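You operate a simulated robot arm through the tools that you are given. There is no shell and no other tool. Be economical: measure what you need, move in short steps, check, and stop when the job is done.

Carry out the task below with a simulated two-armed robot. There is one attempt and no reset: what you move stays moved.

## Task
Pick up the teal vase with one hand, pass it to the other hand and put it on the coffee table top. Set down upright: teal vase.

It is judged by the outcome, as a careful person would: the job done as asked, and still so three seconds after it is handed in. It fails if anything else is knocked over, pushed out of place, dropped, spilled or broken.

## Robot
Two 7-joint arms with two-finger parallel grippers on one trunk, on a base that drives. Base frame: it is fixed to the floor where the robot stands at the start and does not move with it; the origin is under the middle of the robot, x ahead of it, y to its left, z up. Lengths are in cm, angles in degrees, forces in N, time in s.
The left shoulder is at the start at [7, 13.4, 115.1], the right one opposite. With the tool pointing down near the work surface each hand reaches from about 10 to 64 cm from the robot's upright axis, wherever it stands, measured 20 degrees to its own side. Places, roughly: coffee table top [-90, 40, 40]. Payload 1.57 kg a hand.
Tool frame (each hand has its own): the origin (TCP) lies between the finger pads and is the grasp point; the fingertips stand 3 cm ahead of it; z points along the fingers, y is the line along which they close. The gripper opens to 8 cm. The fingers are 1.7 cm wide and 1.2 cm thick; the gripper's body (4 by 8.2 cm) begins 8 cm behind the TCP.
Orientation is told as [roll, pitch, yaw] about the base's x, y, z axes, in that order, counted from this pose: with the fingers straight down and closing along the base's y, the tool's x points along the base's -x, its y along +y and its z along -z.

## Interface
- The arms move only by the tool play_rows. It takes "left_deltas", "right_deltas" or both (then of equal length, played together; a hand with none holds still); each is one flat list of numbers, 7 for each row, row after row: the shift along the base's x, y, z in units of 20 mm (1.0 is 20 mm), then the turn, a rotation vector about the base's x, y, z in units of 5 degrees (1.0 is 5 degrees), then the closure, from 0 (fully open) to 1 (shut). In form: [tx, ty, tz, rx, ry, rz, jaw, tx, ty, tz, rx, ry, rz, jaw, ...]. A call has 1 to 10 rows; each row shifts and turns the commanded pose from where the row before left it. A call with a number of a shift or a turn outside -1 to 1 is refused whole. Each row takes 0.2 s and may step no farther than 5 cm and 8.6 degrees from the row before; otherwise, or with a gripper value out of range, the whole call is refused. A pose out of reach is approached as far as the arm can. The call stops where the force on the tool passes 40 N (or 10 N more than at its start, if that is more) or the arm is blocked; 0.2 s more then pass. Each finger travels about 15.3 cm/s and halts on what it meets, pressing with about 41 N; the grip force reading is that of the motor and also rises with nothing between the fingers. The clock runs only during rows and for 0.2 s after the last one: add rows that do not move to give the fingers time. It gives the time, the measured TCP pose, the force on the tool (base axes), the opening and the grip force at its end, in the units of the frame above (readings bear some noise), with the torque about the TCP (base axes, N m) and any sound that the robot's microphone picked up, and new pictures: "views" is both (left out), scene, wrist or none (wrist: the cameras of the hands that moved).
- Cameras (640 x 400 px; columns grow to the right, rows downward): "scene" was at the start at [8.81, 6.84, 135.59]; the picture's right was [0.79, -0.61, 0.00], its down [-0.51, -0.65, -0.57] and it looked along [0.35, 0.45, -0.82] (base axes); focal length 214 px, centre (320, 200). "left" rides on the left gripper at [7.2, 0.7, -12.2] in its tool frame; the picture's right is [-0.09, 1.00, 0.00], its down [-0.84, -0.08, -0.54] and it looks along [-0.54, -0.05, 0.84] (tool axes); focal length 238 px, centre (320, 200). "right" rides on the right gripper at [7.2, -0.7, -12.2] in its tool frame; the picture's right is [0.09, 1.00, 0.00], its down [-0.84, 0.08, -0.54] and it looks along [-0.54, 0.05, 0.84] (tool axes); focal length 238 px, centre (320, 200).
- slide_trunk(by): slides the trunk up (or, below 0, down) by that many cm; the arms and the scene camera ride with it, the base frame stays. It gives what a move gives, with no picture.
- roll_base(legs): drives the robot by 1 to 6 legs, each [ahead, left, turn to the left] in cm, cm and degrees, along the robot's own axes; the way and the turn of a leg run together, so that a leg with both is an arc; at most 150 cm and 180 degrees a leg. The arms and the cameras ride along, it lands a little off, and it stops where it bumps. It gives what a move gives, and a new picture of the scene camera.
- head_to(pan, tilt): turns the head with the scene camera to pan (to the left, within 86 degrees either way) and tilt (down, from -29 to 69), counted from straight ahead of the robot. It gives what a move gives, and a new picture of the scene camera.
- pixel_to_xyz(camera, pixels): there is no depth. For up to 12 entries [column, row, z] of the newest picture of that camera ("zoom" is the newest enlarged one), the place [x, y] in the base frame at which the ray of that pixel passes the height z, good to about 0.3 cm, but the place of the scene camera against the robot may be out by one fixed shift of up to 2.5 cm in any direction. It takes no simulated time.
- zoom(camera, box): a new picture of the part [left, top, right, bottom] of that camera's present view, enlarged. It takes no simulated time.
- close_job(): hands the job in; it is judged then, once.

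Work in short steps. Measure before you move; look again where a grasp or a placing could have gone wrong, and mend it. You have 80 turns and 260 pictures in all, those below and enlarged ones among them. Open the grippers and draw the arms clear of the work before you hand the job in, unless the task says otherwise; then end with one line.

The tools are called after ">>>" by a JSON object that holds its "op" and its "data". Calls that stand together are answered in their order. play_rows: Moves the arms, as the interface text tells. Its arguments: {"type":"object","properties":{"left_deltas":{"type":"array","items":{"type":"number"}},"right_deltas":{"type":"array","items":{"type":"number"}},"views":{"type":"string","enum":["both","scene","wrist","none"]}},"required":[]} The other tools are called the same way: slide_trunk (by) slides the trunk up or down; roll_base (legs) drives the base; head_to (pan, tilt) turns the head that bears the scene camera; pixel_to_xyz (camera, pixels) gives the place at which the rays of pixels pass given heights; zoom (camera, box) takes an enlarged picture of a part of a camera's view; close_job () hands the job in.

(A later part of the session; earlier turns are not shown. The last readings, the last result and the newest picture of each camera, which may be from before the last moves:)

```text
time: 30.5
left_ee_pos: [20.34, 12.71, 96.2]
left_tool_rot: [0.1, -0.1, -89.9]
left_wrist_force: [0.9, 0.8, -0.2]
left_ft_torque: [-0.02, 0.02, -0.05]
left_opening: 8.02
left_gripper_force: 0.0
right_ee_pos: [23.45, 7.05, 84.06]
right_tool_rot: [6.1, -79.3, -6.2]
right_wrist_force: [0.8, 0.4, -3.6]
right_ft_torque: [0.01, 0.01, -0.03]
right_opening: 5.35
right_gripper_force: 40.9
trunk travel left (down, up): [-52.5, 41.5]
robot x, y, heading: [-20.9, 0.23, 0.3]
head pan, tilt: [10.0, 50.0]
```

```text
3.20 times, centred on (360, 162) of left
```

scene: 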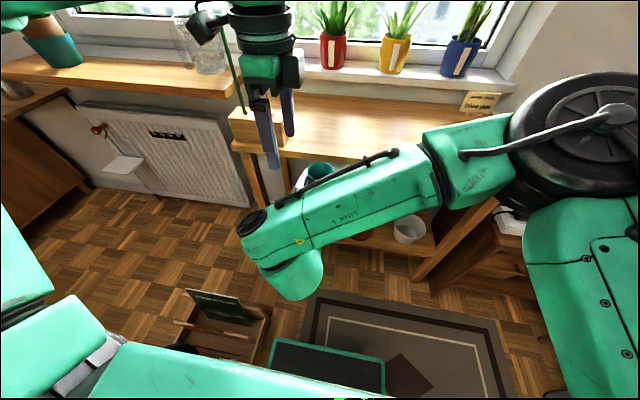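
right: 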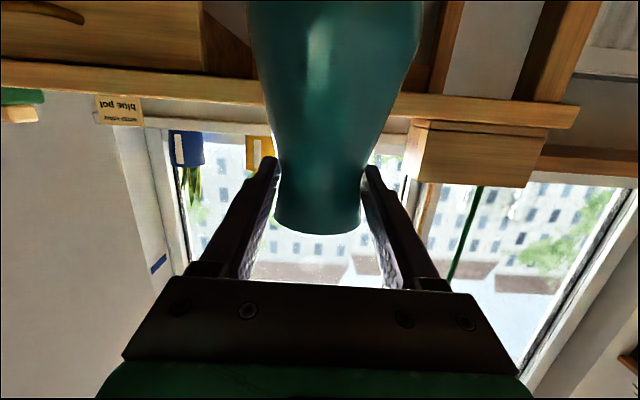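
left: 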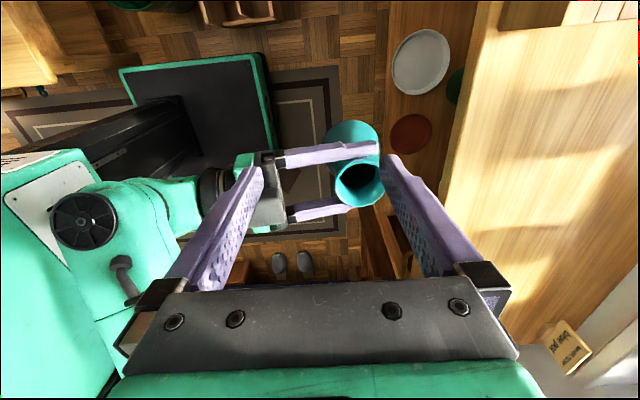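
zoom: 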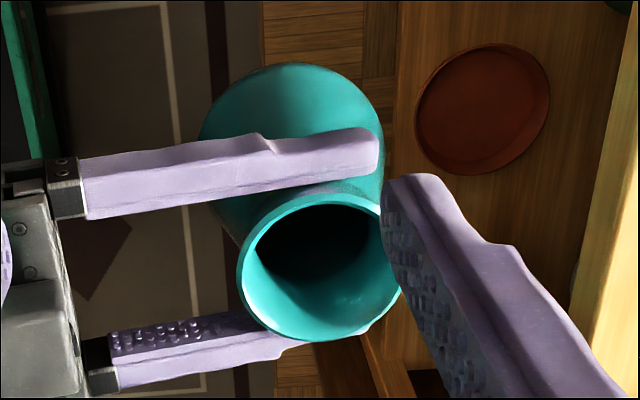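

The rim centre is at (24.05, 6.95, 85.6). I move the left hand right above it, tips still 2.5 cm clear of the rim.

>>> {"op": "play_rows", "data": {"left_deltas": [0.47, -0.72, -0.3, 0, 0, 0, 0, 0.47, -0.72, -0.5, 0, 0, 0, 0, 0.47, -0.72, -0.8, 0, 0, 0, 0, 0.46, -0.71, -0.9, 0, 0, 0, 0]}}

```text
time: 31.5
left_ee_pos: [23.01, 8.29, 93.03]
left_tool_rot: [0.3, -0.3, -89.7]
left_wrist_force: [-0.1, -0.1, 0.1]
left_ft_torque: [-0.02, -0.04, 0.02]
left_opening: 7.99
left_gripper_force: 0.0
left hand out of reach, approached as far as the arm can: row 4
right_ee_pos: [23.24, 7.02, 84.07]
right_tool_rot: [6.2, -79.4, -6.2]
right_wrist_force: [0.1, 0.2, -4.2]
right_ft_torque: [-0.01, 0.03, 0.02]
right_opening: 5.36
right_gripper_force: 41.2
trunk travel left (down, up): [-52.5, 41.5]
robot x, y, heading: [-20.45, 0.16, 0.0]
head pan, tilt: [10.0, 50.0]
```

scene: 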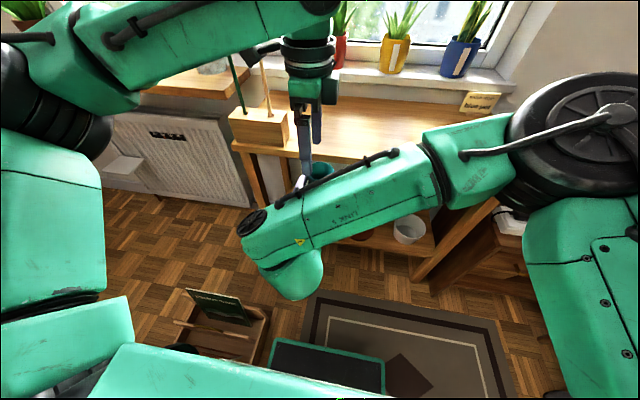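
left: 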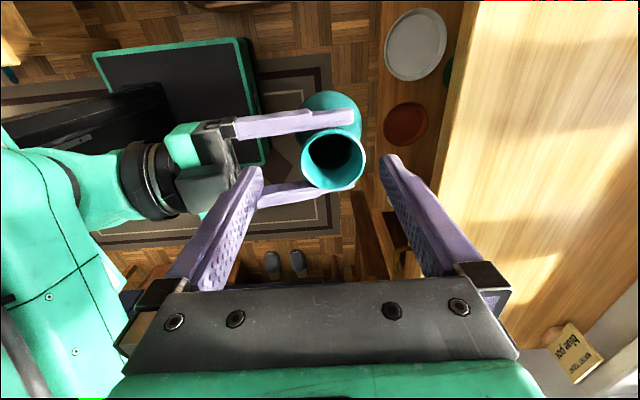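

The left arm is still at its height limit, so I lower the right hand with the vase 8 cm more. The left follows down.

>>> {"op": "play_rows", "data": {"left_deltas": [0, 0, 0, 0, 0, 0, 0, 0, 0, 0, 0, 0, 0, 0, 0, 0, 0, 0, 0, 0, 0, 0, 0, -0.5, 0, 0, 0, 0, 0, 0, -0.5, 0, 0, 0, 0, 0, 0, -0.5, 0, 0, 0, 0, 0, 0, -0.5, 0, 0, 0, 0, 0.13, -0.15, -0.5, 0, 0, 0, 0, 0.13, -0.2, -0.5, 0, 0, 0, 0, 0.13, -0.2, -0.3, 0, 0, 0, 0], "right_deltas": [0, 0, -0.5, 0, 0, 0, 1, 0, 0, -0.5, 0, 0, 0, 1, 0, 0, -0.5, 0, 0, 0, 1, 0, 0, -0.5, 0, 0, 0, 1, 0, 0, -0.5, 0, 0, 0, 1, 0, 0, -0.5, 0, 0, 0, 1, 0, 0, -0.5, 0, 0, 0, 1, 0, 0, -0.5, 0, 0, 0, 1, 0, 0, 0, 0, 0, 0, 1, 0, 0, 0, 0, 0, 0, 1]}}

```text
time: 33.7
left_ee_pos: [23.94, 7.14, 86.21]
left_tool_rot: [0.2, -0.1, -89.9]
left_wrist_force: [-0.5, 1.1, -0.3]
left_ft_torque: [0.05, 0.0, 0.0]
left_opening: 7.99
left_gripper_force: 0.1
right_ee_pos: [23.48, 7.09, 75.92]
right_tool_rot: [6.1, -79.3, -6.1]
right_wrist_force: [0.5, 1.1, -3.2]
right_ft_torque: [0.03, 0.01, 0.0]
right_opening: 5.32
right_gripper_force: 41.7
trunk travel left (down, up): [-52.5, 41.5]
robot x, y, heading: [-21.06, -0.1, 0.2]
head pan, tilt: [10.0, 50.0]
```

scene: 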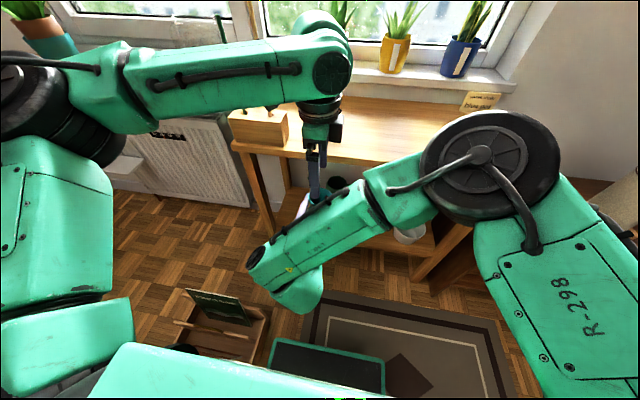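
right: 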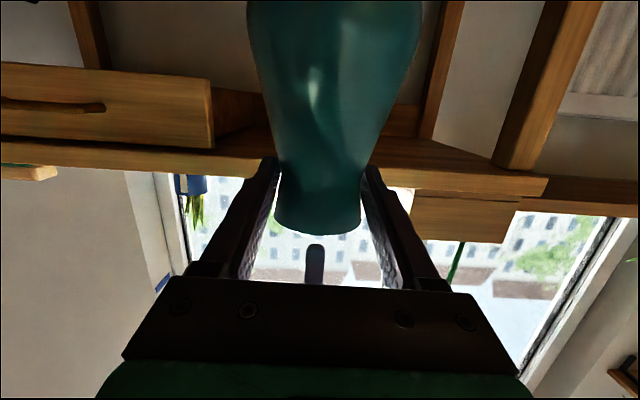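
left: 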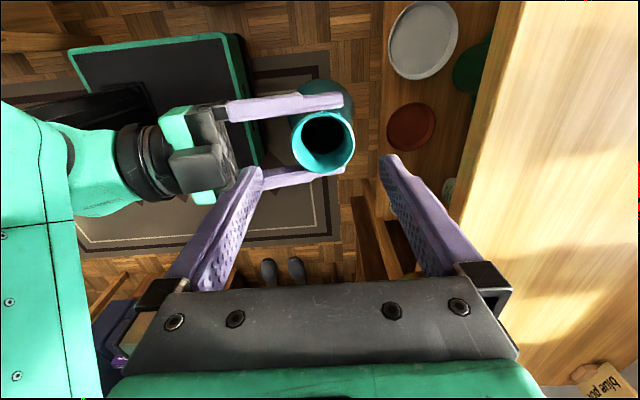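

Left fingers line up with the vase in the right view (finger col 315, vase col 317). I check the rim centre before descending.

>>> {"op": "pixel_to_xyz", "data": {"camera": "left", "pixels": [[323, 142, 77.4], [291, 138, 77.4], [355, 142, 77.4], [323, 112, 77.4], [325, 174, 77.4]]}}

```text
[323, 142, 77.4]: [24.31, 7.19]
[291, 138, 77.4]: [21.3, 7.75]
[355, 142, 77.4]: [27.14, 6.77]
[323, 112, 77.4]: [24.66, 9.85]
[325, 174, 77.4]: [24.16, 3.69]
```

Rim centre is (24.25, 7.0). I shift 0.3 cm in x and descend to put the TCP about 0.4 cm above the rim, with fingers in front of and behind the neck.

>>> {"op": "play_rows", "data": {"left_deltas": [0.15, -0.05, -0.7, 0, 0, 0, 0, 0, 0, -0.7, 0, 0, 0, 0, 0, 0, -0.7, 0, 0, 0, 0, 0, 0, -0.7, 0, 0, 0, 0, 0, 0, -0.7, 0, 0, 0, 0, 0, 0, -0.6, 0, 0, 0, 0]}}

```text
time: 35.1
left_ee_pos: [24.28, 7.42, 77.95]
left_tool_rot: [0.1, -0.2, -89.8]
left_wrist_force: [-0.2, 0.2, -0.1]
left_ft_torque: [-0.02, 0.03, 0.03]
left_opening: 8.03
left_gripper_force: 0.0
right_ee_pos: [23.29, 7.09, 76.15]
right_tool_rot: [6.1, -79.3, -6.1]
right_wrist_force: [-0.2, 0.1, -3.8]
right_ft_torque: [-0.02, 0.08, 0.01]
right_opening: 5.34
right_gripper_force: 40.4
trunk travel left (down, up): [-52.5, 41.5]
robot x, y, heading: [-21.04, 0.17, 0.4]
head pan, tilt: [10.0, 50.0]
```

scene: 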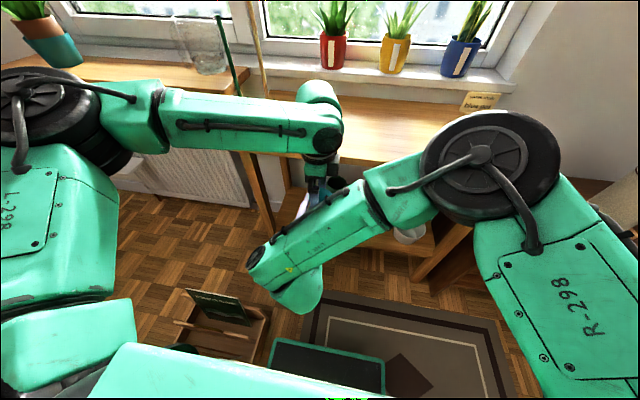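
left: 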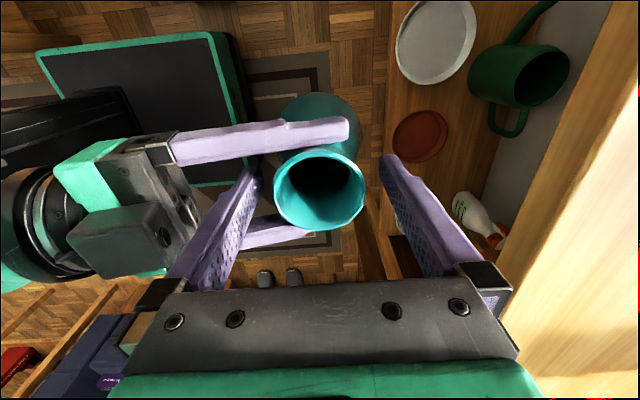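

Rim is centred at (319,190) between the left fingers. I close the left gripper in stages with the right still holding.

>>> {"op": "play_rows", "data": {"left_deltas": [0, 0, 0, 0, 0, 0, 0.15, 0, 0, 0, 0, 0, 0, 0.25, 0, 0, 0, 0, 0, 0, 0.3, 0, 0, 0, 0, 0, 0, 0.4, 0, 0, 0, 0, 0, 0, 0.6, 0, 0, 0, 0, 0, 0, 1, 0, 0, 0, 0, 0, 0, 1], "views": "both"}}

```text
time: 36.7
left_ee_pos: [24.24, 7.37, 77.97]
left_tool_rot: [0.1, -0.1, -90.0]
left_wrist_force: [-17.0, -0.7, 6.2]
left_ft_torque: [-0.07, 0.15, -0.12]
left_opening: 5.65
left_gripper_force: 40.8
right_ee_pos: [23.44, 6.95, 76.02]
right_tool_rot: [6.2, -79.3, -6.2]
right_wrist_force: [18.1, 0.5, -10.7]
right_ft_torque: [0.04, 0.38, 0.04]
right_opening: 5.34
right_gripper_force: 40.8
trunk travel left (down, up): [-52.5, 41.5]
robot x, y, heading: [-20.63, 0.08, 0.1]
head pan, tilt: [10.0, 50.0]
```

scene: 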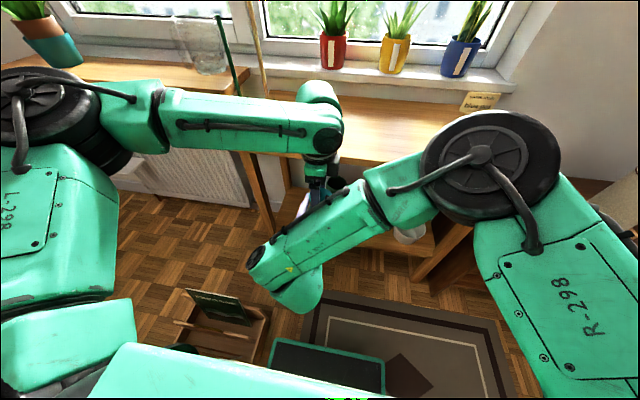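
left: 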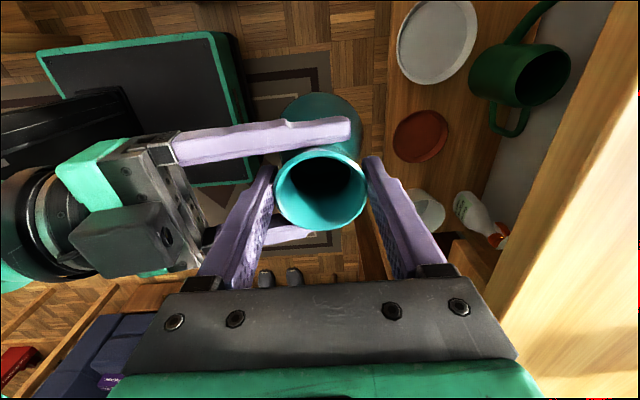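

Left grips at 5.65 cm, but the arms oppose each other by ~17 N along x. I ease the left by 2 mm in -x.

>>> {"op": "play_rows", "data": {"left_deltas": [-0.1, 0, 0, 0, 0, 0, 1, 0, 0, 0, 0, 0, 0, 1], "views": "none"}}

```text
time: 37.3
left_ee_pos: [24.2, 7.35, 78.0]
left_tool_rot: [0.3, -0.2, -90.0]
left_wrist_force: [-9.7, 4.3, 1.9]
left_ft_torque: [-0.4, 0.19, -0.23]
left_opening: 5.64
left_gripper_force: 41.4
right_ee_pos: [23.36, 6.94, 75.98]
right_tool_rot: [6.1, -79.4, -6.2]
right_wrist_force: [10.0, -4.4, -5.8]
right_ft_torque: [0.44, 0.07, 0.17]
right_opening: 5.33
right_gripper_force: 40.4
trunk travel left (down, up): [-52.5, 41.5]
robot x, y, heading: [-20.6, -0.06, 0.2]
head pan, tilt: [10.0, 50.0]
```

Stress halved. One more 2 mm ease, then I open the right gripper slowly.

>>> {"op": "play_rows", "data": {"left_deltas": [-0.1, -0.05, 0, 0, 0, 0, 1, 0, 0, 0, 0, 0, 0, 1, 0, 0, 0, 0, 0, 0, 1, 0, 0, 0, 0, 0, 0, 1, 0, 0, 0, 0, 0, 0, 1, 0, 0, 0, 0, 0, 0, 1], "right_deltas": [0, 0, 0, 0, 0, 0, 1, 0, 0, 0, 0, 0, 0, 1, 0, 0, 0, 0, 0, 0, 0.3, 0, 0, 0, 0, 0, 0, 0.2, 0, 0, 0, 0, 0, 0, 0, 0, 0, 0, 0, 0, 0, 0]}}

```text
time: 38.7
left_ee_pos: [23.98, 7.11, 77.95]
left_tool_rot: [0.0, -0.2, -89.8]
left_wrist_force: [0.2, -0.9, 0.1]
left_ft_torque: [0.0, 0.02, 0.01]
left_opening: 5.67
left_gripper_force: 41.3
right_ee_pos: [23.35, 7.09, 75.94]
right_tool_rot: [6.1, -79.3, -6.2]
right_wrist_force: [0.3, 0.1, -0.2]
right_ft_torque: [0.0, 0.0, 0.04]
right_opening: 7.98
right_gripper_force: 0.1
trunk travel left (down, up): [-52.5, 41.5]
robot x, y, heading: [-20.78, -0.39, -0.0]
head pan, tilt: [10.0, 50.0]
```

scene: 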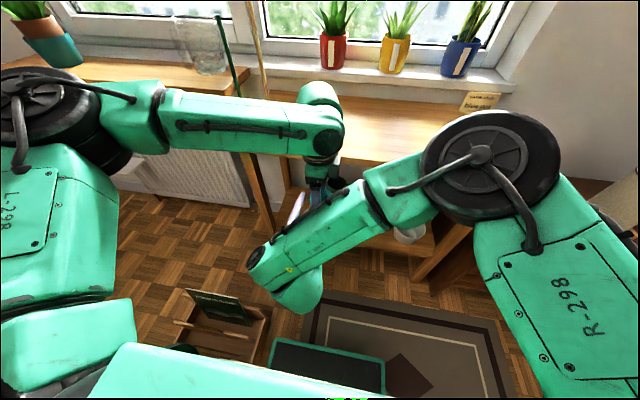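
right: 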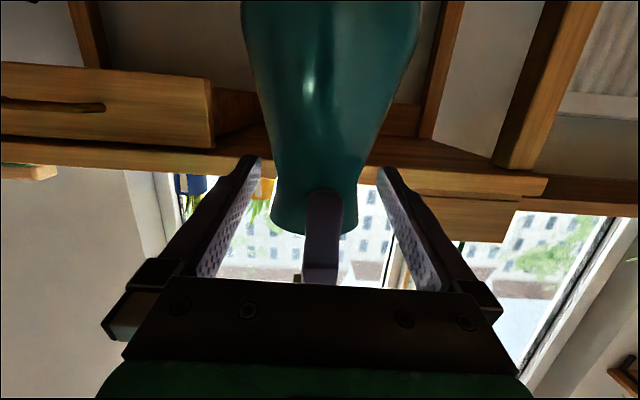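
left: 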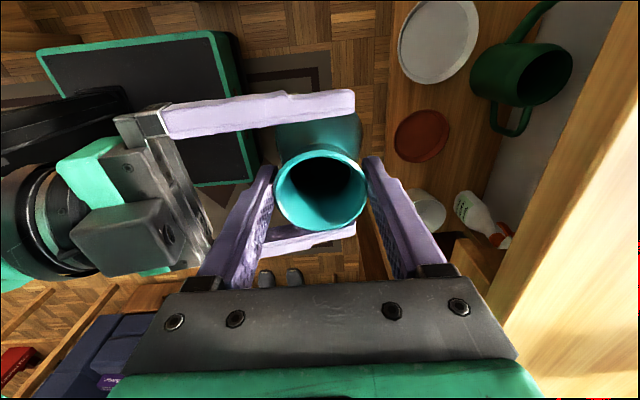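

The vase hangs in the left hand and the right is open. I withdraw the right hand straight back along its fingers.

>>> {"op": "play_rows", "data": {"left_deltas": [0, 0, 0, 0, 0, 0, 1, 0, 0, 0, 0, 0, 0, 1, 0, 0, 0, 0, 0, 0, 1, 0, 0, 0, 0, 0, 0, 1, 0, 0, 0, 0, 0, 0, 1, 0, 0, 0, 0, 0, 0, 1, 0, 0, 0, 0, 0, 0, 1], "right_deltas": [-0.4, 0, 0, 0, 0, 0, 0, -0.5, 0, 0, 0, 0, 0, 0, -0.6, 0, 0, 0, 0, 0, 0, -0.6, 0, 0, 0, 0, 0, 0, -0.7, -0.2, 0, 0, 0, 0, 0, -0.7, -0.5, 0, 0, 0, 0, 0, -0.5, -0.8, 0, 0, 0, 0, 0]}}

```text
time: 40.3
left_ee_pos: [23.94, 7.34, 77.95]
left_tool_rot: [0.1, -0.2, -89.9]
left_wrist_force: [-1.3, 0.3, -0.2]
left_ft_torque: [0.03, -0.04, 0.0]
left_opening: 5.64
left_gripper_force: 41.0
right_ee_pos: [15.38, 3.97, 76.11]
right_tool_rot: [7.0, -79.5, -7.4]
right_wrist_force: [-0.3, -0.7, 0.1]
right_ft_torque: [0.0, 0.0, -0.03]
right_opening: 8.02
right_gripper_force: 0.0
trunk travel left (down, up): [-52.5, 41.5]
robot x, y, heading: [-21.06, 0.28, 0.2]
head pan, tilt: [10.0, 50.0]
```

scene: 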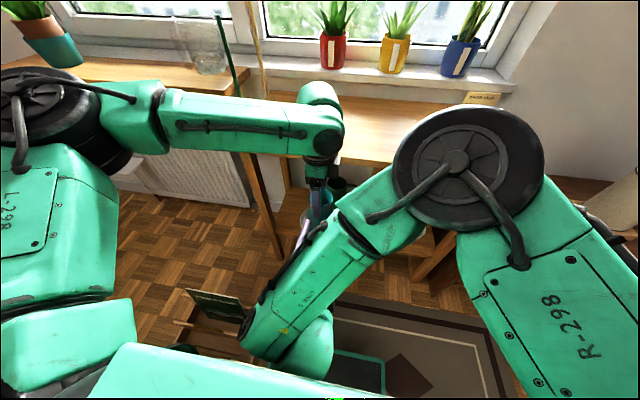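
right: 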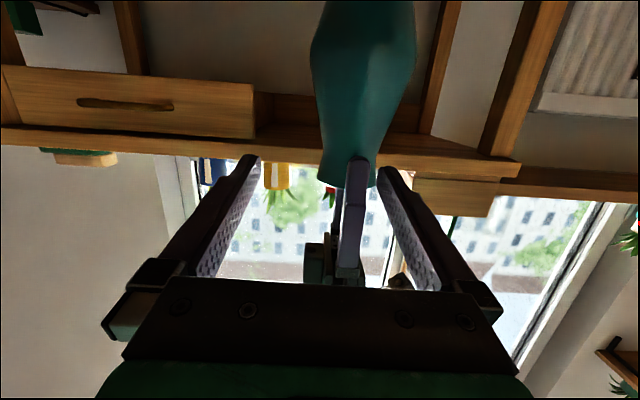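
left: 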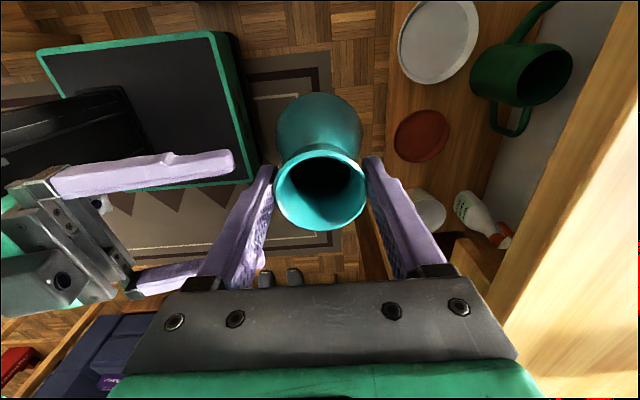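

The vase is now solely in the left hand and hangs upright. I tuck the right arm aside and look at the floor to the left for a driving path.

>>> {"op": "play_rows", "data": {"right_deltas": [0, -1, 0, 0, 0.5, 0, 0, 0, -1, 0, 0, 0.5, 0, 0, 0, -1, 0, 0, 0.5, 0, 0, 0, -1, 0, 0, 0.5, 0, 0, 0, -1, 0, 0, 0.5, 0, 0, 0, -1, 0, 0, 0.5, 0, 0, 0, -1, 0, 0, 0.5, 0, 0, 0, -1, 0, 0, 0.5, 0, 0, 0, -1, 0, 0, 0.5, 0, 0], "views": "none"}}

>>> {"op": "head_to", "data": {"pan": 50, "tilt": 60}}

>>> {"op": "head_to", "data": {"pan": 86, "tilt": 55}}

```text
time: 42.3
left_ee_pos: [23.94, 7.18, 77.98]
left_tool_rot: [0.1, -0.2, -89.9]
left_wrist_force: [-0.1, -0.9, 0.0]
left_ft_torque: [0.01, -0.01, -0.02]
left_opening: 5.67
left_gripper_force: 41.4
right_ee_pos: [14.09, -7.97, 74.07]
right_tool_rot: [3.3, -54.3, -3.8]
right_wrist_force: [0.0, 0.6, 0.3]
right_ft_torque: [0.01, 0.01, 0.01]
right_opening: 8.01
right_gripper_force: 0.0
right hand out of reach, approached as far as the arm can: row 7, 8, 9
trunk travel left (down, up): [-52.5, 41.5]
robot x, y, heading: [-20.57, -0.05, 0.1]
head pan, tilt: [10.0, 50.0]
```

```text
time: 43.3
left_ee_pos: [23.98, 7.18, 77.88]
left_tool_rot: [0.0, -0.2, -89.9]
left_wrist_force: [0.3, -0.3, 0.4]
left_ft_torque: [0.0, 0.01, 0.02]
left_opening: 5.65
left_gripper_force: 41.2
right_ee_pos: [13.78, -8.15, 73.63]
right_tool_rot: [2.4, -53.9, -2.8]
right_wrist_force: [-0.5, -0.2, 1.1]
right_ft_torque: [0.0, -0.06, 0.0]
right_opening: 8.02
right_gripper_force: 0.0
trunk travel left (down, up): [-52.5, 41.5]
robot x, y, heading: [-20.72, -0.25, 0.2]
head pan, tilt: [50.0, 60.0]
```

scene: 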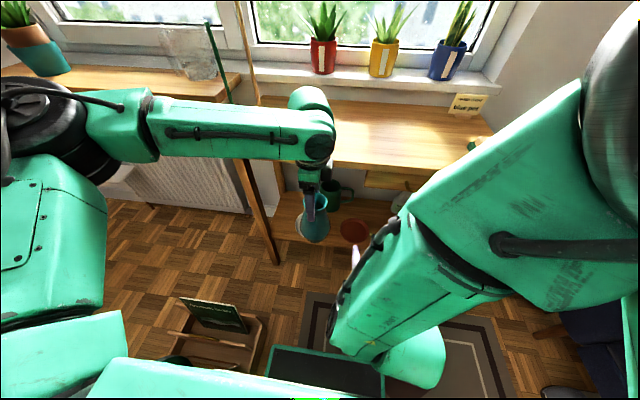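

```text
time: 44.4
left_ee_pos: [23.89, 7.27, 77.91]
left_tool_rot: [0.1, -0.1, -89.9]
left_wrist_force: [0.2, 1.0, -0.2]
left_ft_torque: [0.0, 0.01, 0.0]
left_opening: 5.68
left_gripper_force: 41.5
right_ee_pos: [13.98, -8.1, 73.71]
right_tool_rot: [2.5, -53.9, -2.9]
right_wrist_force: [-0.5, 0.1, -0.3]
right_ft_torque: [0.01, -0.04, -0.02]
right_opening: 8.02
right_gripper_force: 0.1
trunk travel left (down, up): [-52.5, 41.5]
robot x, y, heading: [-20.9, -0.32, -0.0]
head pan, tilt: [85.9, 55.0]
```

scene: 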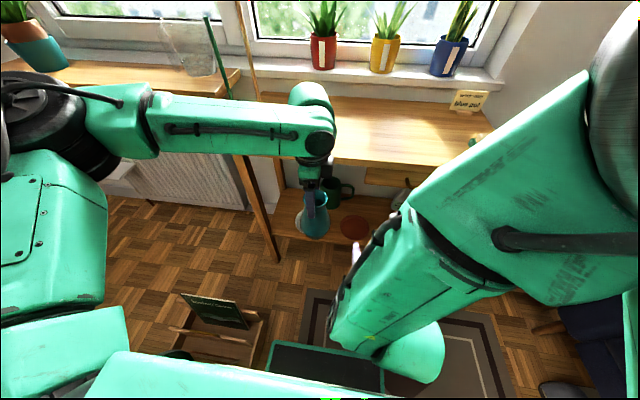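

The head reports pan 86 but the picture still looks ahead. I command it once more and check.

>>> {"op": "head_to", "data": {"pan": 70, "tilt": 50}}

```text
time: 45.1
left_ee_pos: [23.98, 7.28, 77.94]
left_tool_rot: [0.0, -0.1, -89.9]
left_wrist_force: [0.3, 1.1, -0.2]
left_ft_torque: [0.03, 0.0, 0.0]
left_opening: 5.65
left_gripper_force: 40.6
right_ee_pos: [14.21, -8.23, 73.94]
right_tool_rot: [3.0, -54.1, -3.4]
right_wrist_force: [0.7, -0.6, 1.0]
right_ft_torque: [0.02, -0.03, 0.01]
right_opening: 8.01
right_gripper_force: 0.0
trunk travel left (down, up): [-52.5, 41.5]
robot x, y, heading: [-20.42, 0.19, -0.1]
head pan, tilt: [70.0, 50.0]
```

scene: 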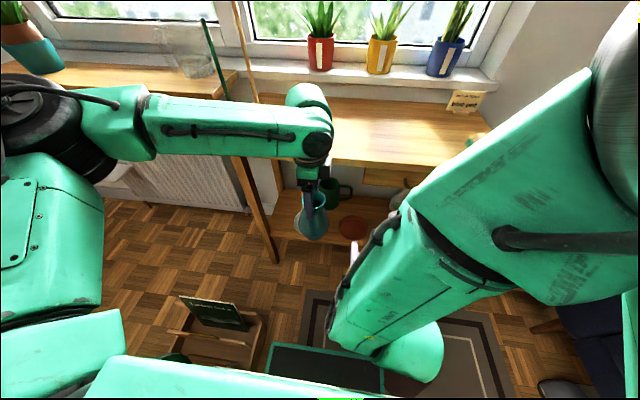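

The head seems unable to turn, perhaps hindered by the raised right elbow close by. I move the right hand outward and point it down to lower that elbow.

>>> {"op": "play_rows", "data": {"right_deltas": [0.3, -0.8, 0, 0, 0.5, 0, 0, 0.3, -0.8, 0, 0, 0.5, 0, 0, 0.3, -0.8, 0, 0, 1, 0, 0, 0.3, -0.8, 0, 0, 1, 0, 0, 0.3, -0.8, 0, 0, 1, 0, 0, 0, -0.8, 0, 0, 1, 0, 0, 0, -0.8, 0, 0, 1, 0, 0, 0, -0.5, 0, 0, 1, 0, 0, 0, 0, 0, 0, 1, 0, 0, 0, 0, 0, 0, 1, 0, 0], "views": "scene"}}

>>> {"op": "head_to", "data": {"pan": 70, "tilt": 50}}

```text
time: 47.4
left_ee_pos: [23.97, 7.2, 78.01]
left_tool_rot: [0.1, 0.0, -89.8]
left_wrist_force: [-0.5, -0.2, -0.1]
left_ft_torque: [0.04, 0.01, 0.0]
left_opening: 5.66
left_gripper_force: 40.7
right_ee_pos: [20.0, -19.57, 75.14]
right_tool_rot: [0.4, -11.8, -1.0]
right_wrist_force: [0.2, -0.1, 0.0]
right_ft_torque: [-0.04, -0.03, 0.01]
right_opening: 7.98
right_gripper_force: 0.1
right hand out of reach, approached as far as the arm can: row 1, 2, 3
trunk travel left (down, up): [-52.5, 41.5]
robot x, y, heading: [-20.83, 0.03, 0.2]
head pan, tilt: [70.0, 50.0]
```

scene: 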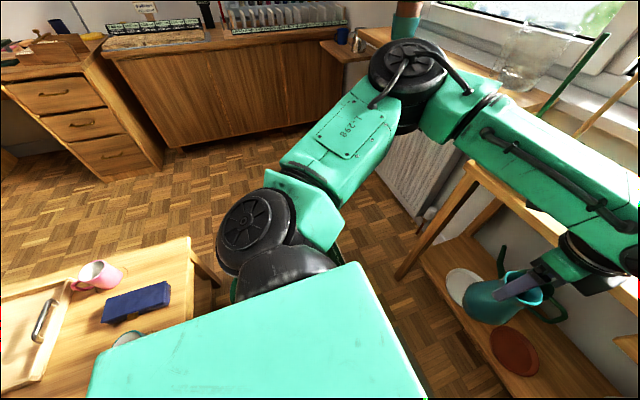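

```text
time: 48.0
left_ee_pos: [23.9, 7.19, 78.03]
left_tool_rot: [0.1, -0.2, -89.9]
left_wrist_force: [1.0, 0.3, -0.4]
left_ft_torque: [0.01, -0.01, 0.01]
left_opening: 5.64
left_gripper_force: 40.9
right_ee_pos: [19.87, -19.49, 75.34]
right_tool_rot: [0.3, -12.0, -1.2]
right_wrist_force: [0.4, -0.6, 1.0]
right_ft_torque: [-0.01, -0.01, 0.01]
right_opening: 8.03
right_gripper_force: 0.0
trunk travel left (down, up): [-52.5, 41.5]
robot x, y, heading: [-20.79, 0.04, 0.2]
head pan, tilt: [70.0, 50.0]
```

scene: 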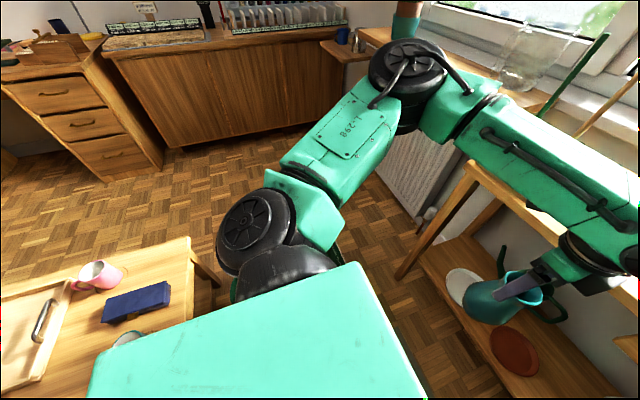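

The head is free again. I remeasure the table edge, items and floor area.

>>> {"op": "pixel_to_xyz", "data": {"camera": "scene", "pixels": [[192, 237, 40], [186, 308, 40], [169, 286, 42], [169, 308, 41], [103, 322, 41], [122, 270, 44], [100, 290, 40], [108, 345, 45], [140, 335, 45], [240, 290, 15], [420, 260, 0]]}}

>>> {"op": "head_to", "data": {"pan": 35, "tilt": 69}}

```text
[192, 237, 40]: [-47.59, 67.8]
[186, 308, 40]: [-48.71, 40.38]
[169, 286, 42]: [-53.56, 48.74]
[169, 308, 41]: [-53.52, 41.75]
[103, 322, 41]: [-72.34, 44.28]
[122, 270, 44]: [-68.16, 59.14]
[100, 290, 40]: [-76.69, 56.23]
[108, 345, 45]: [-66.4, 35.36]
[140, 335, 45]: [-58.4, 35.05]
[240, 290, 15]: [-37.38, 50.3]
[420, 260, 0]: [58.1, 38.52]
```

```text
time: 49.0
left_ee_pos: [23.95, 7.21, 78.05]
left_tool_rot: [0.2, -0.1, -89.9]
left_wrist_force: [0.2, -0.4, 0.4]
left_ft_torque: [0.01, -0.01, 0.01]
left_opening: 5.63
left_gripper_force: 41.3
right_ee_pos: [19.95, -19.54, 75.34]
right_tool_rot: [0.3, -12.0, -1.3]
right_wrist_force: [-1.5, 0.1, 0.0]
right_ft_torque: [-0.03, 0.02, -0.01]
right_opening: 8.01
right_gripper_force: 0.2
trunk travel left (down, up): [-52.5, 41.5]
robot x, y, heading: [-20.93, -0.13, 0.1]
head pan, tilt: [35.0, 68.8]
```

scene: 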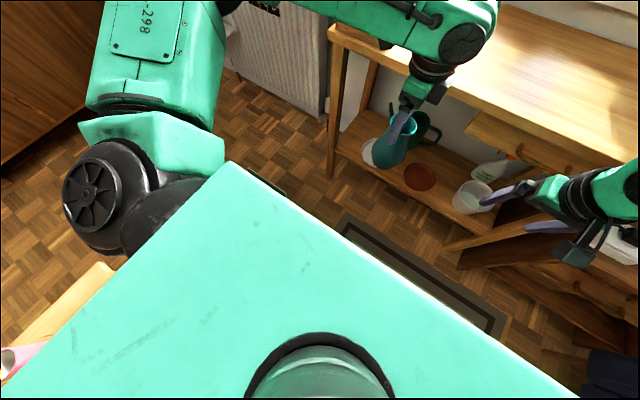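

A bin (~(-37,50)) and a crate stand left of the robot, so driving there is blocked. The near corner region of the coffee table (x ≈ -54, y ≈ 24) may be reachable by turning nearly in place. I measure the crate first.

>>> {"op": "head_to", "data": {"pan": 12, "tilt": 50}}

>>> {"op": "zoom", "data": {"camera": "left", "box": [0, 0, 320, 200]}}

```text
time: 49.8
left_ee_pos: [23.97, 7.14, 78.02]
left_tool_rot: [0.2, 0.0, -89.9]
left_wrist_force: [0.4, -0.5, 0.5]
left_ft_torque: [0.01, 0.02, -0.01]
left_opening: 5.67
left_gripper_force: 40.6
right_ee_pos: [19.98, -19.62, 75.25]
right_tool_rot: [0.3, -12.0, -1.2]
right_wrist_force: [-0.4, -0.6, 0.6]
right_ft_torque: [0.02, -0.02, 0.02]
right_opening: 8.01
right_gripper_force: 0.0
trunk travel left (down, up): [-52.5, 41.5]
robot x, y, heading: [-20.53, 0.05, 0.2]
head pan, tilt: [12.0, 50.0]
```

scene: 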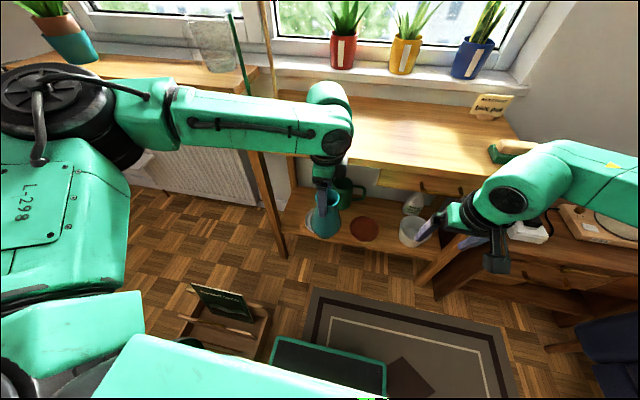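

```text
2.00 times, centred on (160, 100) of left
```

zoom: 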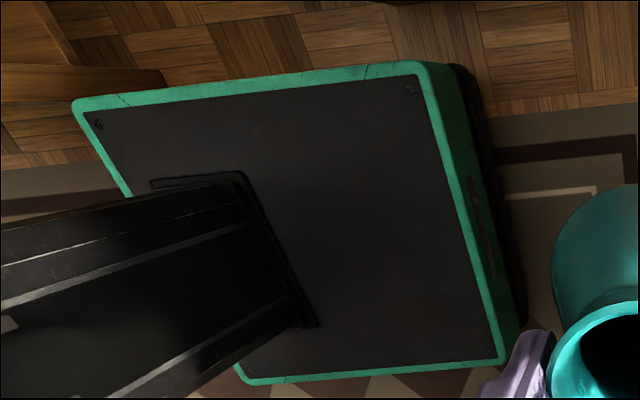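

>>> {"op": "pixel_to_xyz", "data": {"camera": "scene", "pixels": [[268, 308, 12], [270, 325, 0], [250, 358, 12], [180, 335, 12], [190, 290, 12], [275, 340, 25], [385, 365, 25], [190, 345, 25]]}}

>>> {"op": "pixel_to_xyz", "data": {"camera": "left", "pixels": [[207, 34, 25], [207, 34, 20], [37, 52, 25], [37, 52, 20], [252, 180, 25], [252, 180, 20], [120, 190, 25]]}}

```text
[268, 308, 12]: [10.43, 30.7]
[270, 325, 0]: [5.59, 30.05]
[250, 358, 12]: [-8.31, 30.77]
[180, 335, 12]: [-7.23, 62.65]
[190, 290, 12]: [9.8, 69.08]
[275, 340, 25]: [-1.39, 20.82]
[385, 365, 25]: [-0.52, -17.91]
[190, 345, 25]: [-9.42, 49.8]
```

```text
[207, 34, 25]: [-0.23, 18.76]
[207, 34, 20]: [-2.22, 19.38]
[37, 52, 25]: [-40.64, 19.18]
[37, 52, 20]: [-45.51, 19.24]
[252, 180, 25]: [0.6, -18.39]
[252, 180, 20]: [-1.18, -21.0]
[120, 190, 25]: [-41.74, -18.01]
```

The base half-size is about 21 x 19, so its turning radius is about 30. The crate edge is at y ≈ 30 and the table corner at (-47.5, 17.6). I'll slide right before turning, so I check the chair and shelf on the right and the left elbow's position first.

>>> {"op": "pixel_to_xyz", "data": {"camera": "scene", "pixels": [[580, 345, 30], [550, 345, 30], [605, 370, 5], [590, 310, 30], [434, 285, 0], [60, 90, 100], [20, 80, 100]]}}

>>> {"op": "head_to", "data": {"pan": -60, "tilt": 50}}

```text
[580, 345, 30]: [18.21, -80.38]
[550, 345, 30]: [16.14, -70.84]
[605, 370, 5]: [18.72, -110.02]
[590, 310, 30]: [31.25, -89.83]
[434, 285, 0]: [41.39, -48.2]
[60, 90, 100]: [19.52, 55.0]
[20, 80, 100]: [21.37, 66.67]
```

```text
time: 51.3
left_ee_pos: [23.93, 7.32, 77.92]
left_tool_rot: [0.0, -0.1, -89.9]
left_wrist_force: [0.5, 0.1, 0.9]
left_ft_torque: [0.02, 0.03, -0.01]
left_opening: 5.64
left_gripper_force: 41.1
right_ee_pos: [19.98, -19.58, 75.3]
right_tool_rot: [0.3, -12.0, -1.2]
right_wrist_force: [-0.5, -0.3, 0.3]
right_ft_torque: [-0.03, 0.02, -0.01]
right_opening: 7.99
right_gripper_force: 0.2
trunk travel left (down, up): [-52.5, 41.5]
robot x, y, heading: [-20.83, 0.08, 0.0]
head pan, tilt: [-60.0, 50.0]
```

scene: 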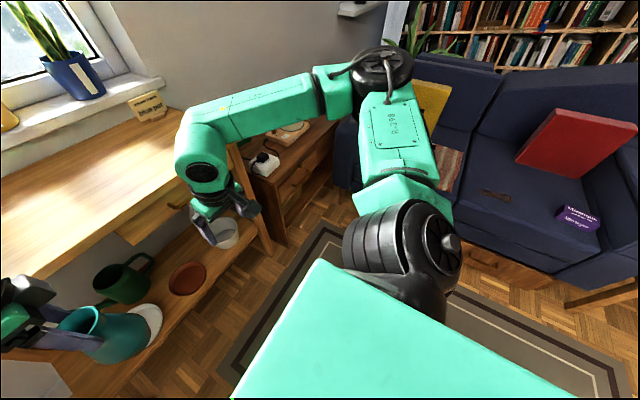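

The right side is clear (sofa at y < -65). I slide right 9 cm, then turn left 130° in two legs; the vase bottom at z ≈ 64 clears the coffee table items.

>>> {"op": "head_to", "data": {"pan": 0, "tilt": 50}}

>>> {"op": "roll_base", "data": {"legs": [[0, -9, 0], [0, 0, 45]]}}

```text
time: 52.6
left_ee_pos: [23.95, 7.19, 77.94]
left_tool_rot: [0.1, -0.1, -90.0]
left_wrist_force: [0.2, 1.0, 0.5]
left_ft_torque: [0.01, 0.0, 0.01]
left_opening: 5.67
left_gripper_force: 40.9
right_ee_pos: [19.89, -19.63, 75.26]
right_tool_rot: [0.3, -12.0, -1.1]
right_wrist_force: [0.2, 1.4, -1.4]
right_ft_torque: [-0.02, 0.01, 0.01]
right_opening: 8.0
right_gripper_force: 0.1
trunk travel left (down, up): [-52.5, 41.5]
robot x, y, heading: [-21.12, 0.0, 0.1]
head pan, tilt: [0.0, 50.0]
```

scene: 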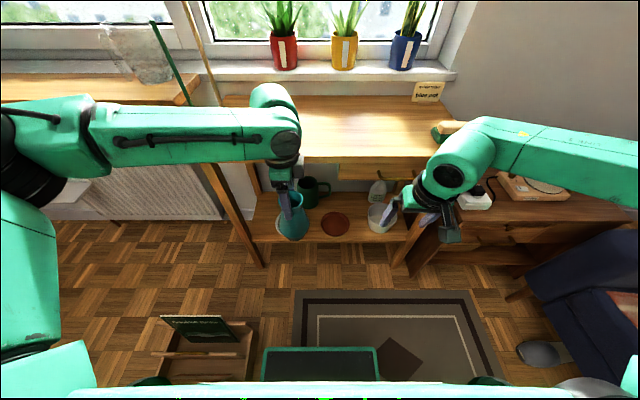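

```text
time: 55.8
left_ee_pos: [5.11, 28.23, 77.95]
left_tool_rot: [0.1, -0.2, -44.0]
left_wrist_force: [-1.4, 0.9, -0.2]
left_ft_torque: [0.01, 0.0, 0.0]
left_opening: 5.64
left_gripper_force: 41.4
right_ee_pos: [21.66, 6.62, 75.36]
right_tool_rot: [0.2, -12.0, 44.6]
right_wrist_force: [0.8, 0.1, -0.7]
right_ft_torque: [-0.02, 0.01, 0.01]
right_opening: 7.98
right_gripper_force: 0.2
trunk travel left (down, up): [-52.5, 41.5]
robot x, y, heading: [-20.88, -9.13, 46.0]
head pan, tilt: [0.0, 50.0]
```

scene: 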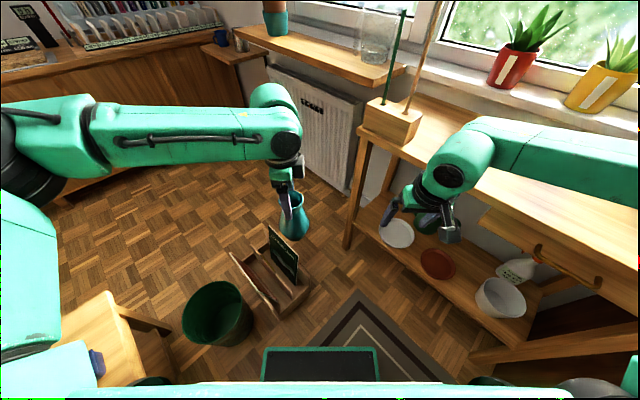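

The turn goes well: crate at (270,285) and bin at (217,315) are both ahead of the base with room. I turn another 45°.

>>> {"op": "pixel_to_xyz", "data": {"camera": "scene", "pixels": [[217, 346, 0], [250, 300, 15], [115, 290, 40], [100, 350, 42], [310, 290, 0], [265, 322, 10]]}}

>>> {"op": "roll_base", "data": {"legs": [[0, 0, 42]]}}

```text
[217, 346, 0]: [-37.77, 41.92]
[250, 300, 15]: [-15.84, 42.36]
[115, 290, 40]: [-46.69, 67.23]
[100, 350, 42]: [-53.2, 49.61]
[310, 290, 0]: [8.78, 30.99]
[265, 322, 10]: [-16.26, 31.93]
```

```text
time: 58.0
left_ee_pos: [-24.98, 36.09, 78.02]
left_tool_rot: [0.1, 0.0, -3.9]
left_wrist_force: [0.0, 0.3, -0.2]
left_ft_torque: [0.01, 0.01, -0.02]
left_opening: 5.63
left_gripper_force: 41.3
right_ee_pos: [1.54, 30.29, 75.28]
right_tool_rot: [0.2, -11.9, 85.0]
right_wrist_force: [-0.9, -0.7, -0.7]
right_ft_torque: [-0.03, -0.01, 0.01]
right_opening: 7.99
right_gripper_force: 0.0
trunk travel left (down, up): [-52.5, 41.5]
robot x, y, heading: [-20.67, -8.83, 86.4]
head pan, tilt: [0.0, 50.0]
```

scene: 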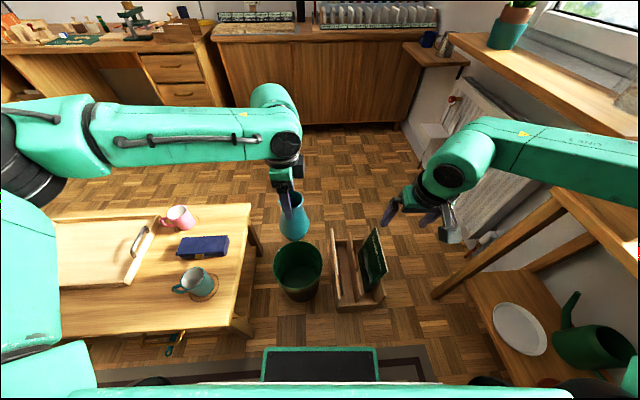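

A clear view of the coffee table. I measure the free areas around the near corner (233,325) and the coaster/mug.

>>> {"op": "pixel_to_xyz", "data": {"camera": "scene", "pixels": [[233, 325, 40], [250, 204, 40], [62, 335, 40], [217, 290, 40], [195, 301, 40], [173, 293, 44], [130, 286, 41], [228, 258, 40], [180, 258, 40], [205, 316, 40], [130, 318, 40]]}}

>>> {"op": "zoom", "data": {"camera": "scene", "box": [50, 190, 270, 340]}}

```text
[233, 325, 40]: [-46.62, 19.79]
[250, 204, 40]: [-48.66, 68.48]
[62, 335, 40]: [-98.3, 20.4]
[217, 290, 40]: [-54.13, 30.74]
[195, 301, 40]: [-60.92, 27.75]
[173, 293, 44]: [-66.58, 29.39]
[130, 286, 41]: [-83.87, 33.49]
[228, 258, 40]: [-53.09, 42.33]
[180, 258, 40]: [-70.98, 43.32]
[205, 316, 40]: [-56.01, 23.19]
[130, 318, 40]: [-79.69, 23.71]
```

```text
2.67 times, centred on (160, 265) of scene
```

zoom: 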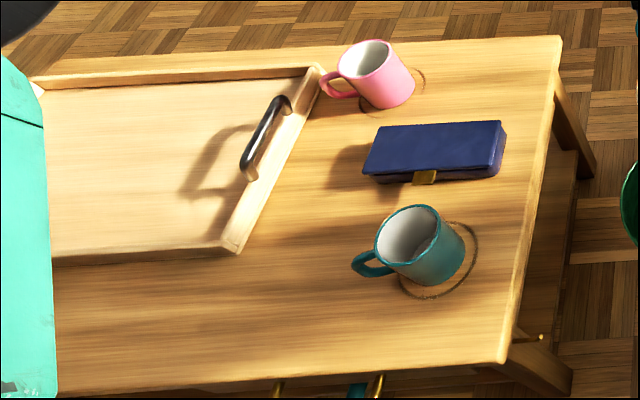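

The best free spot is left of the teal mug, about (-76, 27), clear of tray and handle. I'd reach it from the table's long near side, so I look left to see if that floor is free.

>>> {"op": "head_to", "data": {"pan": 86, "tilt": 45}}

>>> {"op": "head_to", "data": {"pan": 50, "tilt": 62}}

```text
time: 59.6
left_ee_pos: [-25.04, 36.14, 77.93]
left_tool_rot: [0.1, -0.2, -3.8]
left_wrist_force: [0.2, 0.1, 0.9]
left_ft_torque: [0.02, 0.0, -0.01]
left_opening: 5.65
left_gripper_force: 41.2
right_ee_pos: [1.48, 30.36, 75.3]
right_tool_rot: [0.3, -11.9, 85.0]
right_wrist_force: [-0.2, -0.3, 0.1]
right_ft_torque: [0.0, -0.01, 0.0]
right_opening: 7.98
right_gripper_force: 0.1
trunk travel left (down, up): [-52.5, 41.5]
robot x, y, heading: [-20.98, -9.19, 86.4]
head pan, tilt: [85.9, 45.0]
```

scene: 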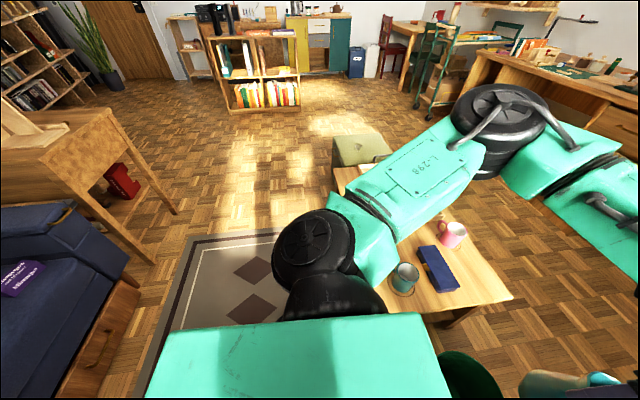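

```text
time: 60.7
left_ee_pos: [-24.99, 36.17, 77.94]
left_tool_rot: [0.1, -0.1, -3.8]
left_wrist_force: [1.0, 0.1, -0.6]
left_ft_torque: [-0.01, 0.01, 0.0]
left_opening: 5.64
left_gripper_force: 40.9
right_ee_pos: [1.35, 30.32, 75.42]
right_tool_rot: [0.2, -11.8, 85.0]
right_wrist_force: [-0.6, 0.7, 0.1]
right_ft_torque: [0.0, -0.01, -0.02]
right_opening: 8.01
right_gripper_force: 0.0
trunk travel left (down, up): [-52.5, 41.5]
robot x, y, heading: [-20.6, -8.72, 86.3]
head pan, tilt: [50.0, 62.0]
```

scene: 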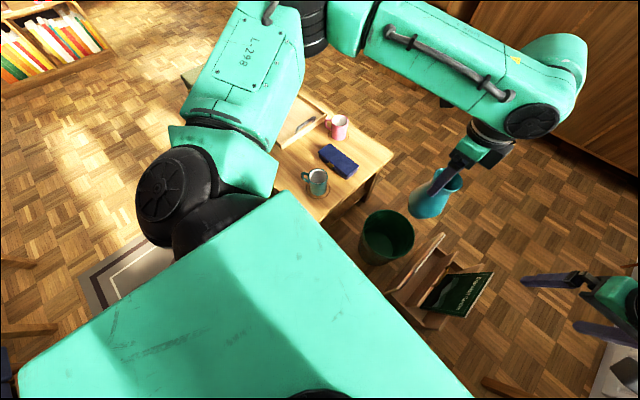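

The floor between sofa and table is clear (just a rug). I drive sideways left ~38 cm, straightening the heading; the vase passes over the mugs with ~14 cm to spare.

>>> {"op": "head_to", "data": {"pan": 0, "tilt": 55}}

>>> {"op": "roll_base", "data": {"legs": [[-3, 0, 3.6], [0, 38, 0]]}}

```text
time: 61.9
left_ee_pos: [-25.05, 36.18, 77.87]
left_tool_rot: [0.0, -0.2, -3.8]
left_wrist_force: [-0.3, -0.5, 0.3]
left_ft_torque: [-0.01, 0.01, 0.01]
left_opening: 5.64
left_gripper_force: 41.4
right_ee_pos: [1.49, 30.27, 75.34]
right_tool_rot: [0.3, -12.0, 85.0]
right_wrist_force: [-0.4, 0.8, -0.1]
right_ft_torque: [0.0, 0.03, 0.0]
right_opening: 8.01
right_gripper_force: 0.0
trunk travel left (down, up): [-52.5, 41.5]
robot x, y, heading: [-20.37, -8.6, 86.1]
head pan, tilt: [0.0, 55.0]
```

scene: 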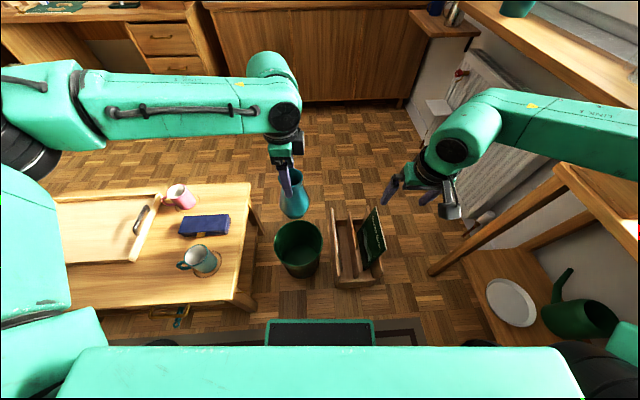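

```text
time: 64.7
left_ee_pos: [-66.44, 32.83, 77.98]
left_tool_rot: [0.1, -0.2, 0.0]
left_wrist_force: [0.0, -1.3, -3.6]
left_ft_torque: [0.01, 0.03, -0.01]
left_opening: 5.68
left_gripper_force: 40.9
right_ee_pos: [-39.66, 28.75, 75.36]
right_tool_rot: [0.3, -11.9, 88.7]
right_wrist_force: [0.7, 0.7, -0.7]
right_ft_torque: [0.03, 0.02, 0.03]
right_opening: 7.99
right_gripper_force: 0.1
trunk travel left (down, up): [-52.5, 41.5]
robot x, y, heading: [-59.1, -11.89, 89.9]
head pan, tilt: [0.0, 55.0]
```

scene: 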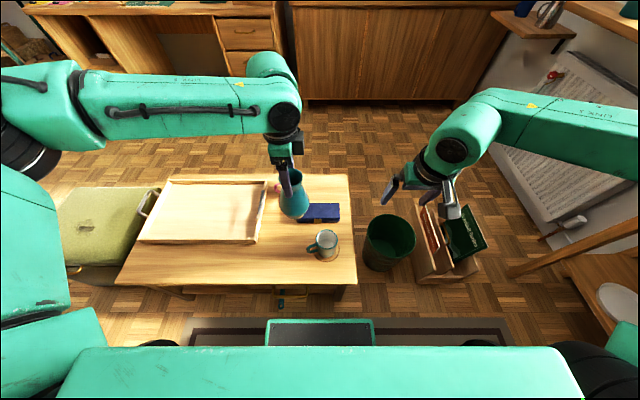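

In position: the vase hangs over the table and the free patch is around (283,262), between tray corner (258,242) and mug handle (310,248). I measure and move the vase above it.

>>> {"op": "pixel_to_xyz", "data": {"camera": "scene", "pixels": [[258, 243, 40], [309, 250, 43], [326, 260, 40], [283, 285, 40], [283, 262, 40], [357, 284, 40]]}}

>>> {"op": "play_rows", "data": {"left_deltas": [-0.8, -0.3, 0, 0, 0, 0, 1, -0.8, -0.3, 0, 0, 0, 0, 1, -0.8, -0.3, 0, 0, 0, 0, 1, -0.8, -0.3, 0, 0, 0, 0, 1, -0.8, -0.3, 0, 0, 0, 0, 1, 0, 0, 0, 0, 0, 0, 1]}}

```text
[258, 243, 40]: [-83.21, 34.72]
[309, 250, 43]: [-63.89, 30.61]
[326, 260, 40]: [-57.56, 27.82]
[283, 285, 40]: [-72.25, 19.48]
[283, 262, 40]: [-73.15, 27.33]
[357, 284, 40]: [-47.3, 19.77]
```

```text
time: 66.1
left_ee_pos: [-74.45, 29.7, 77.93]
left_tool_rot: [0.0, -0.1, 0.1]
left_wrist_force: [-0.7, -0.5, -3.2]
left_ft_torque: [0.03, 0.0, -0.03]
left_opening: 5.64
left_gripper_force: 41.0
right_ee_pos: [-39.65, 28.83, 75.33]
right_tool_rot: [0.3, -11.8, 88.7]
right_wrist_force: [-0.9, 0.7, -0.2]
right_ft_torque: [0.02, 0.02, 0.02]
right_opening: 7.98
right_gripper_force: 0.0
trunk travel left (down, up): [-52.5, 41.5]
robot x, y, heading: [-59.13, -11.45, 90.1]
head pan, tilt: [0.0, 55.0]
```

scene: 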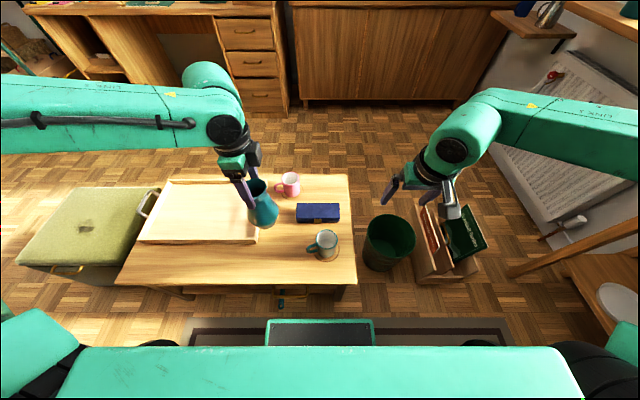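
left: 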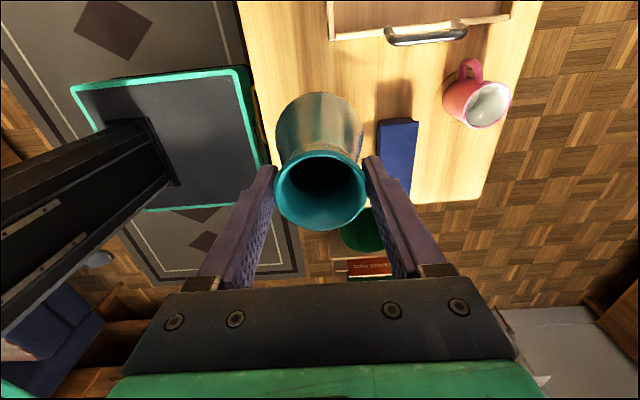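

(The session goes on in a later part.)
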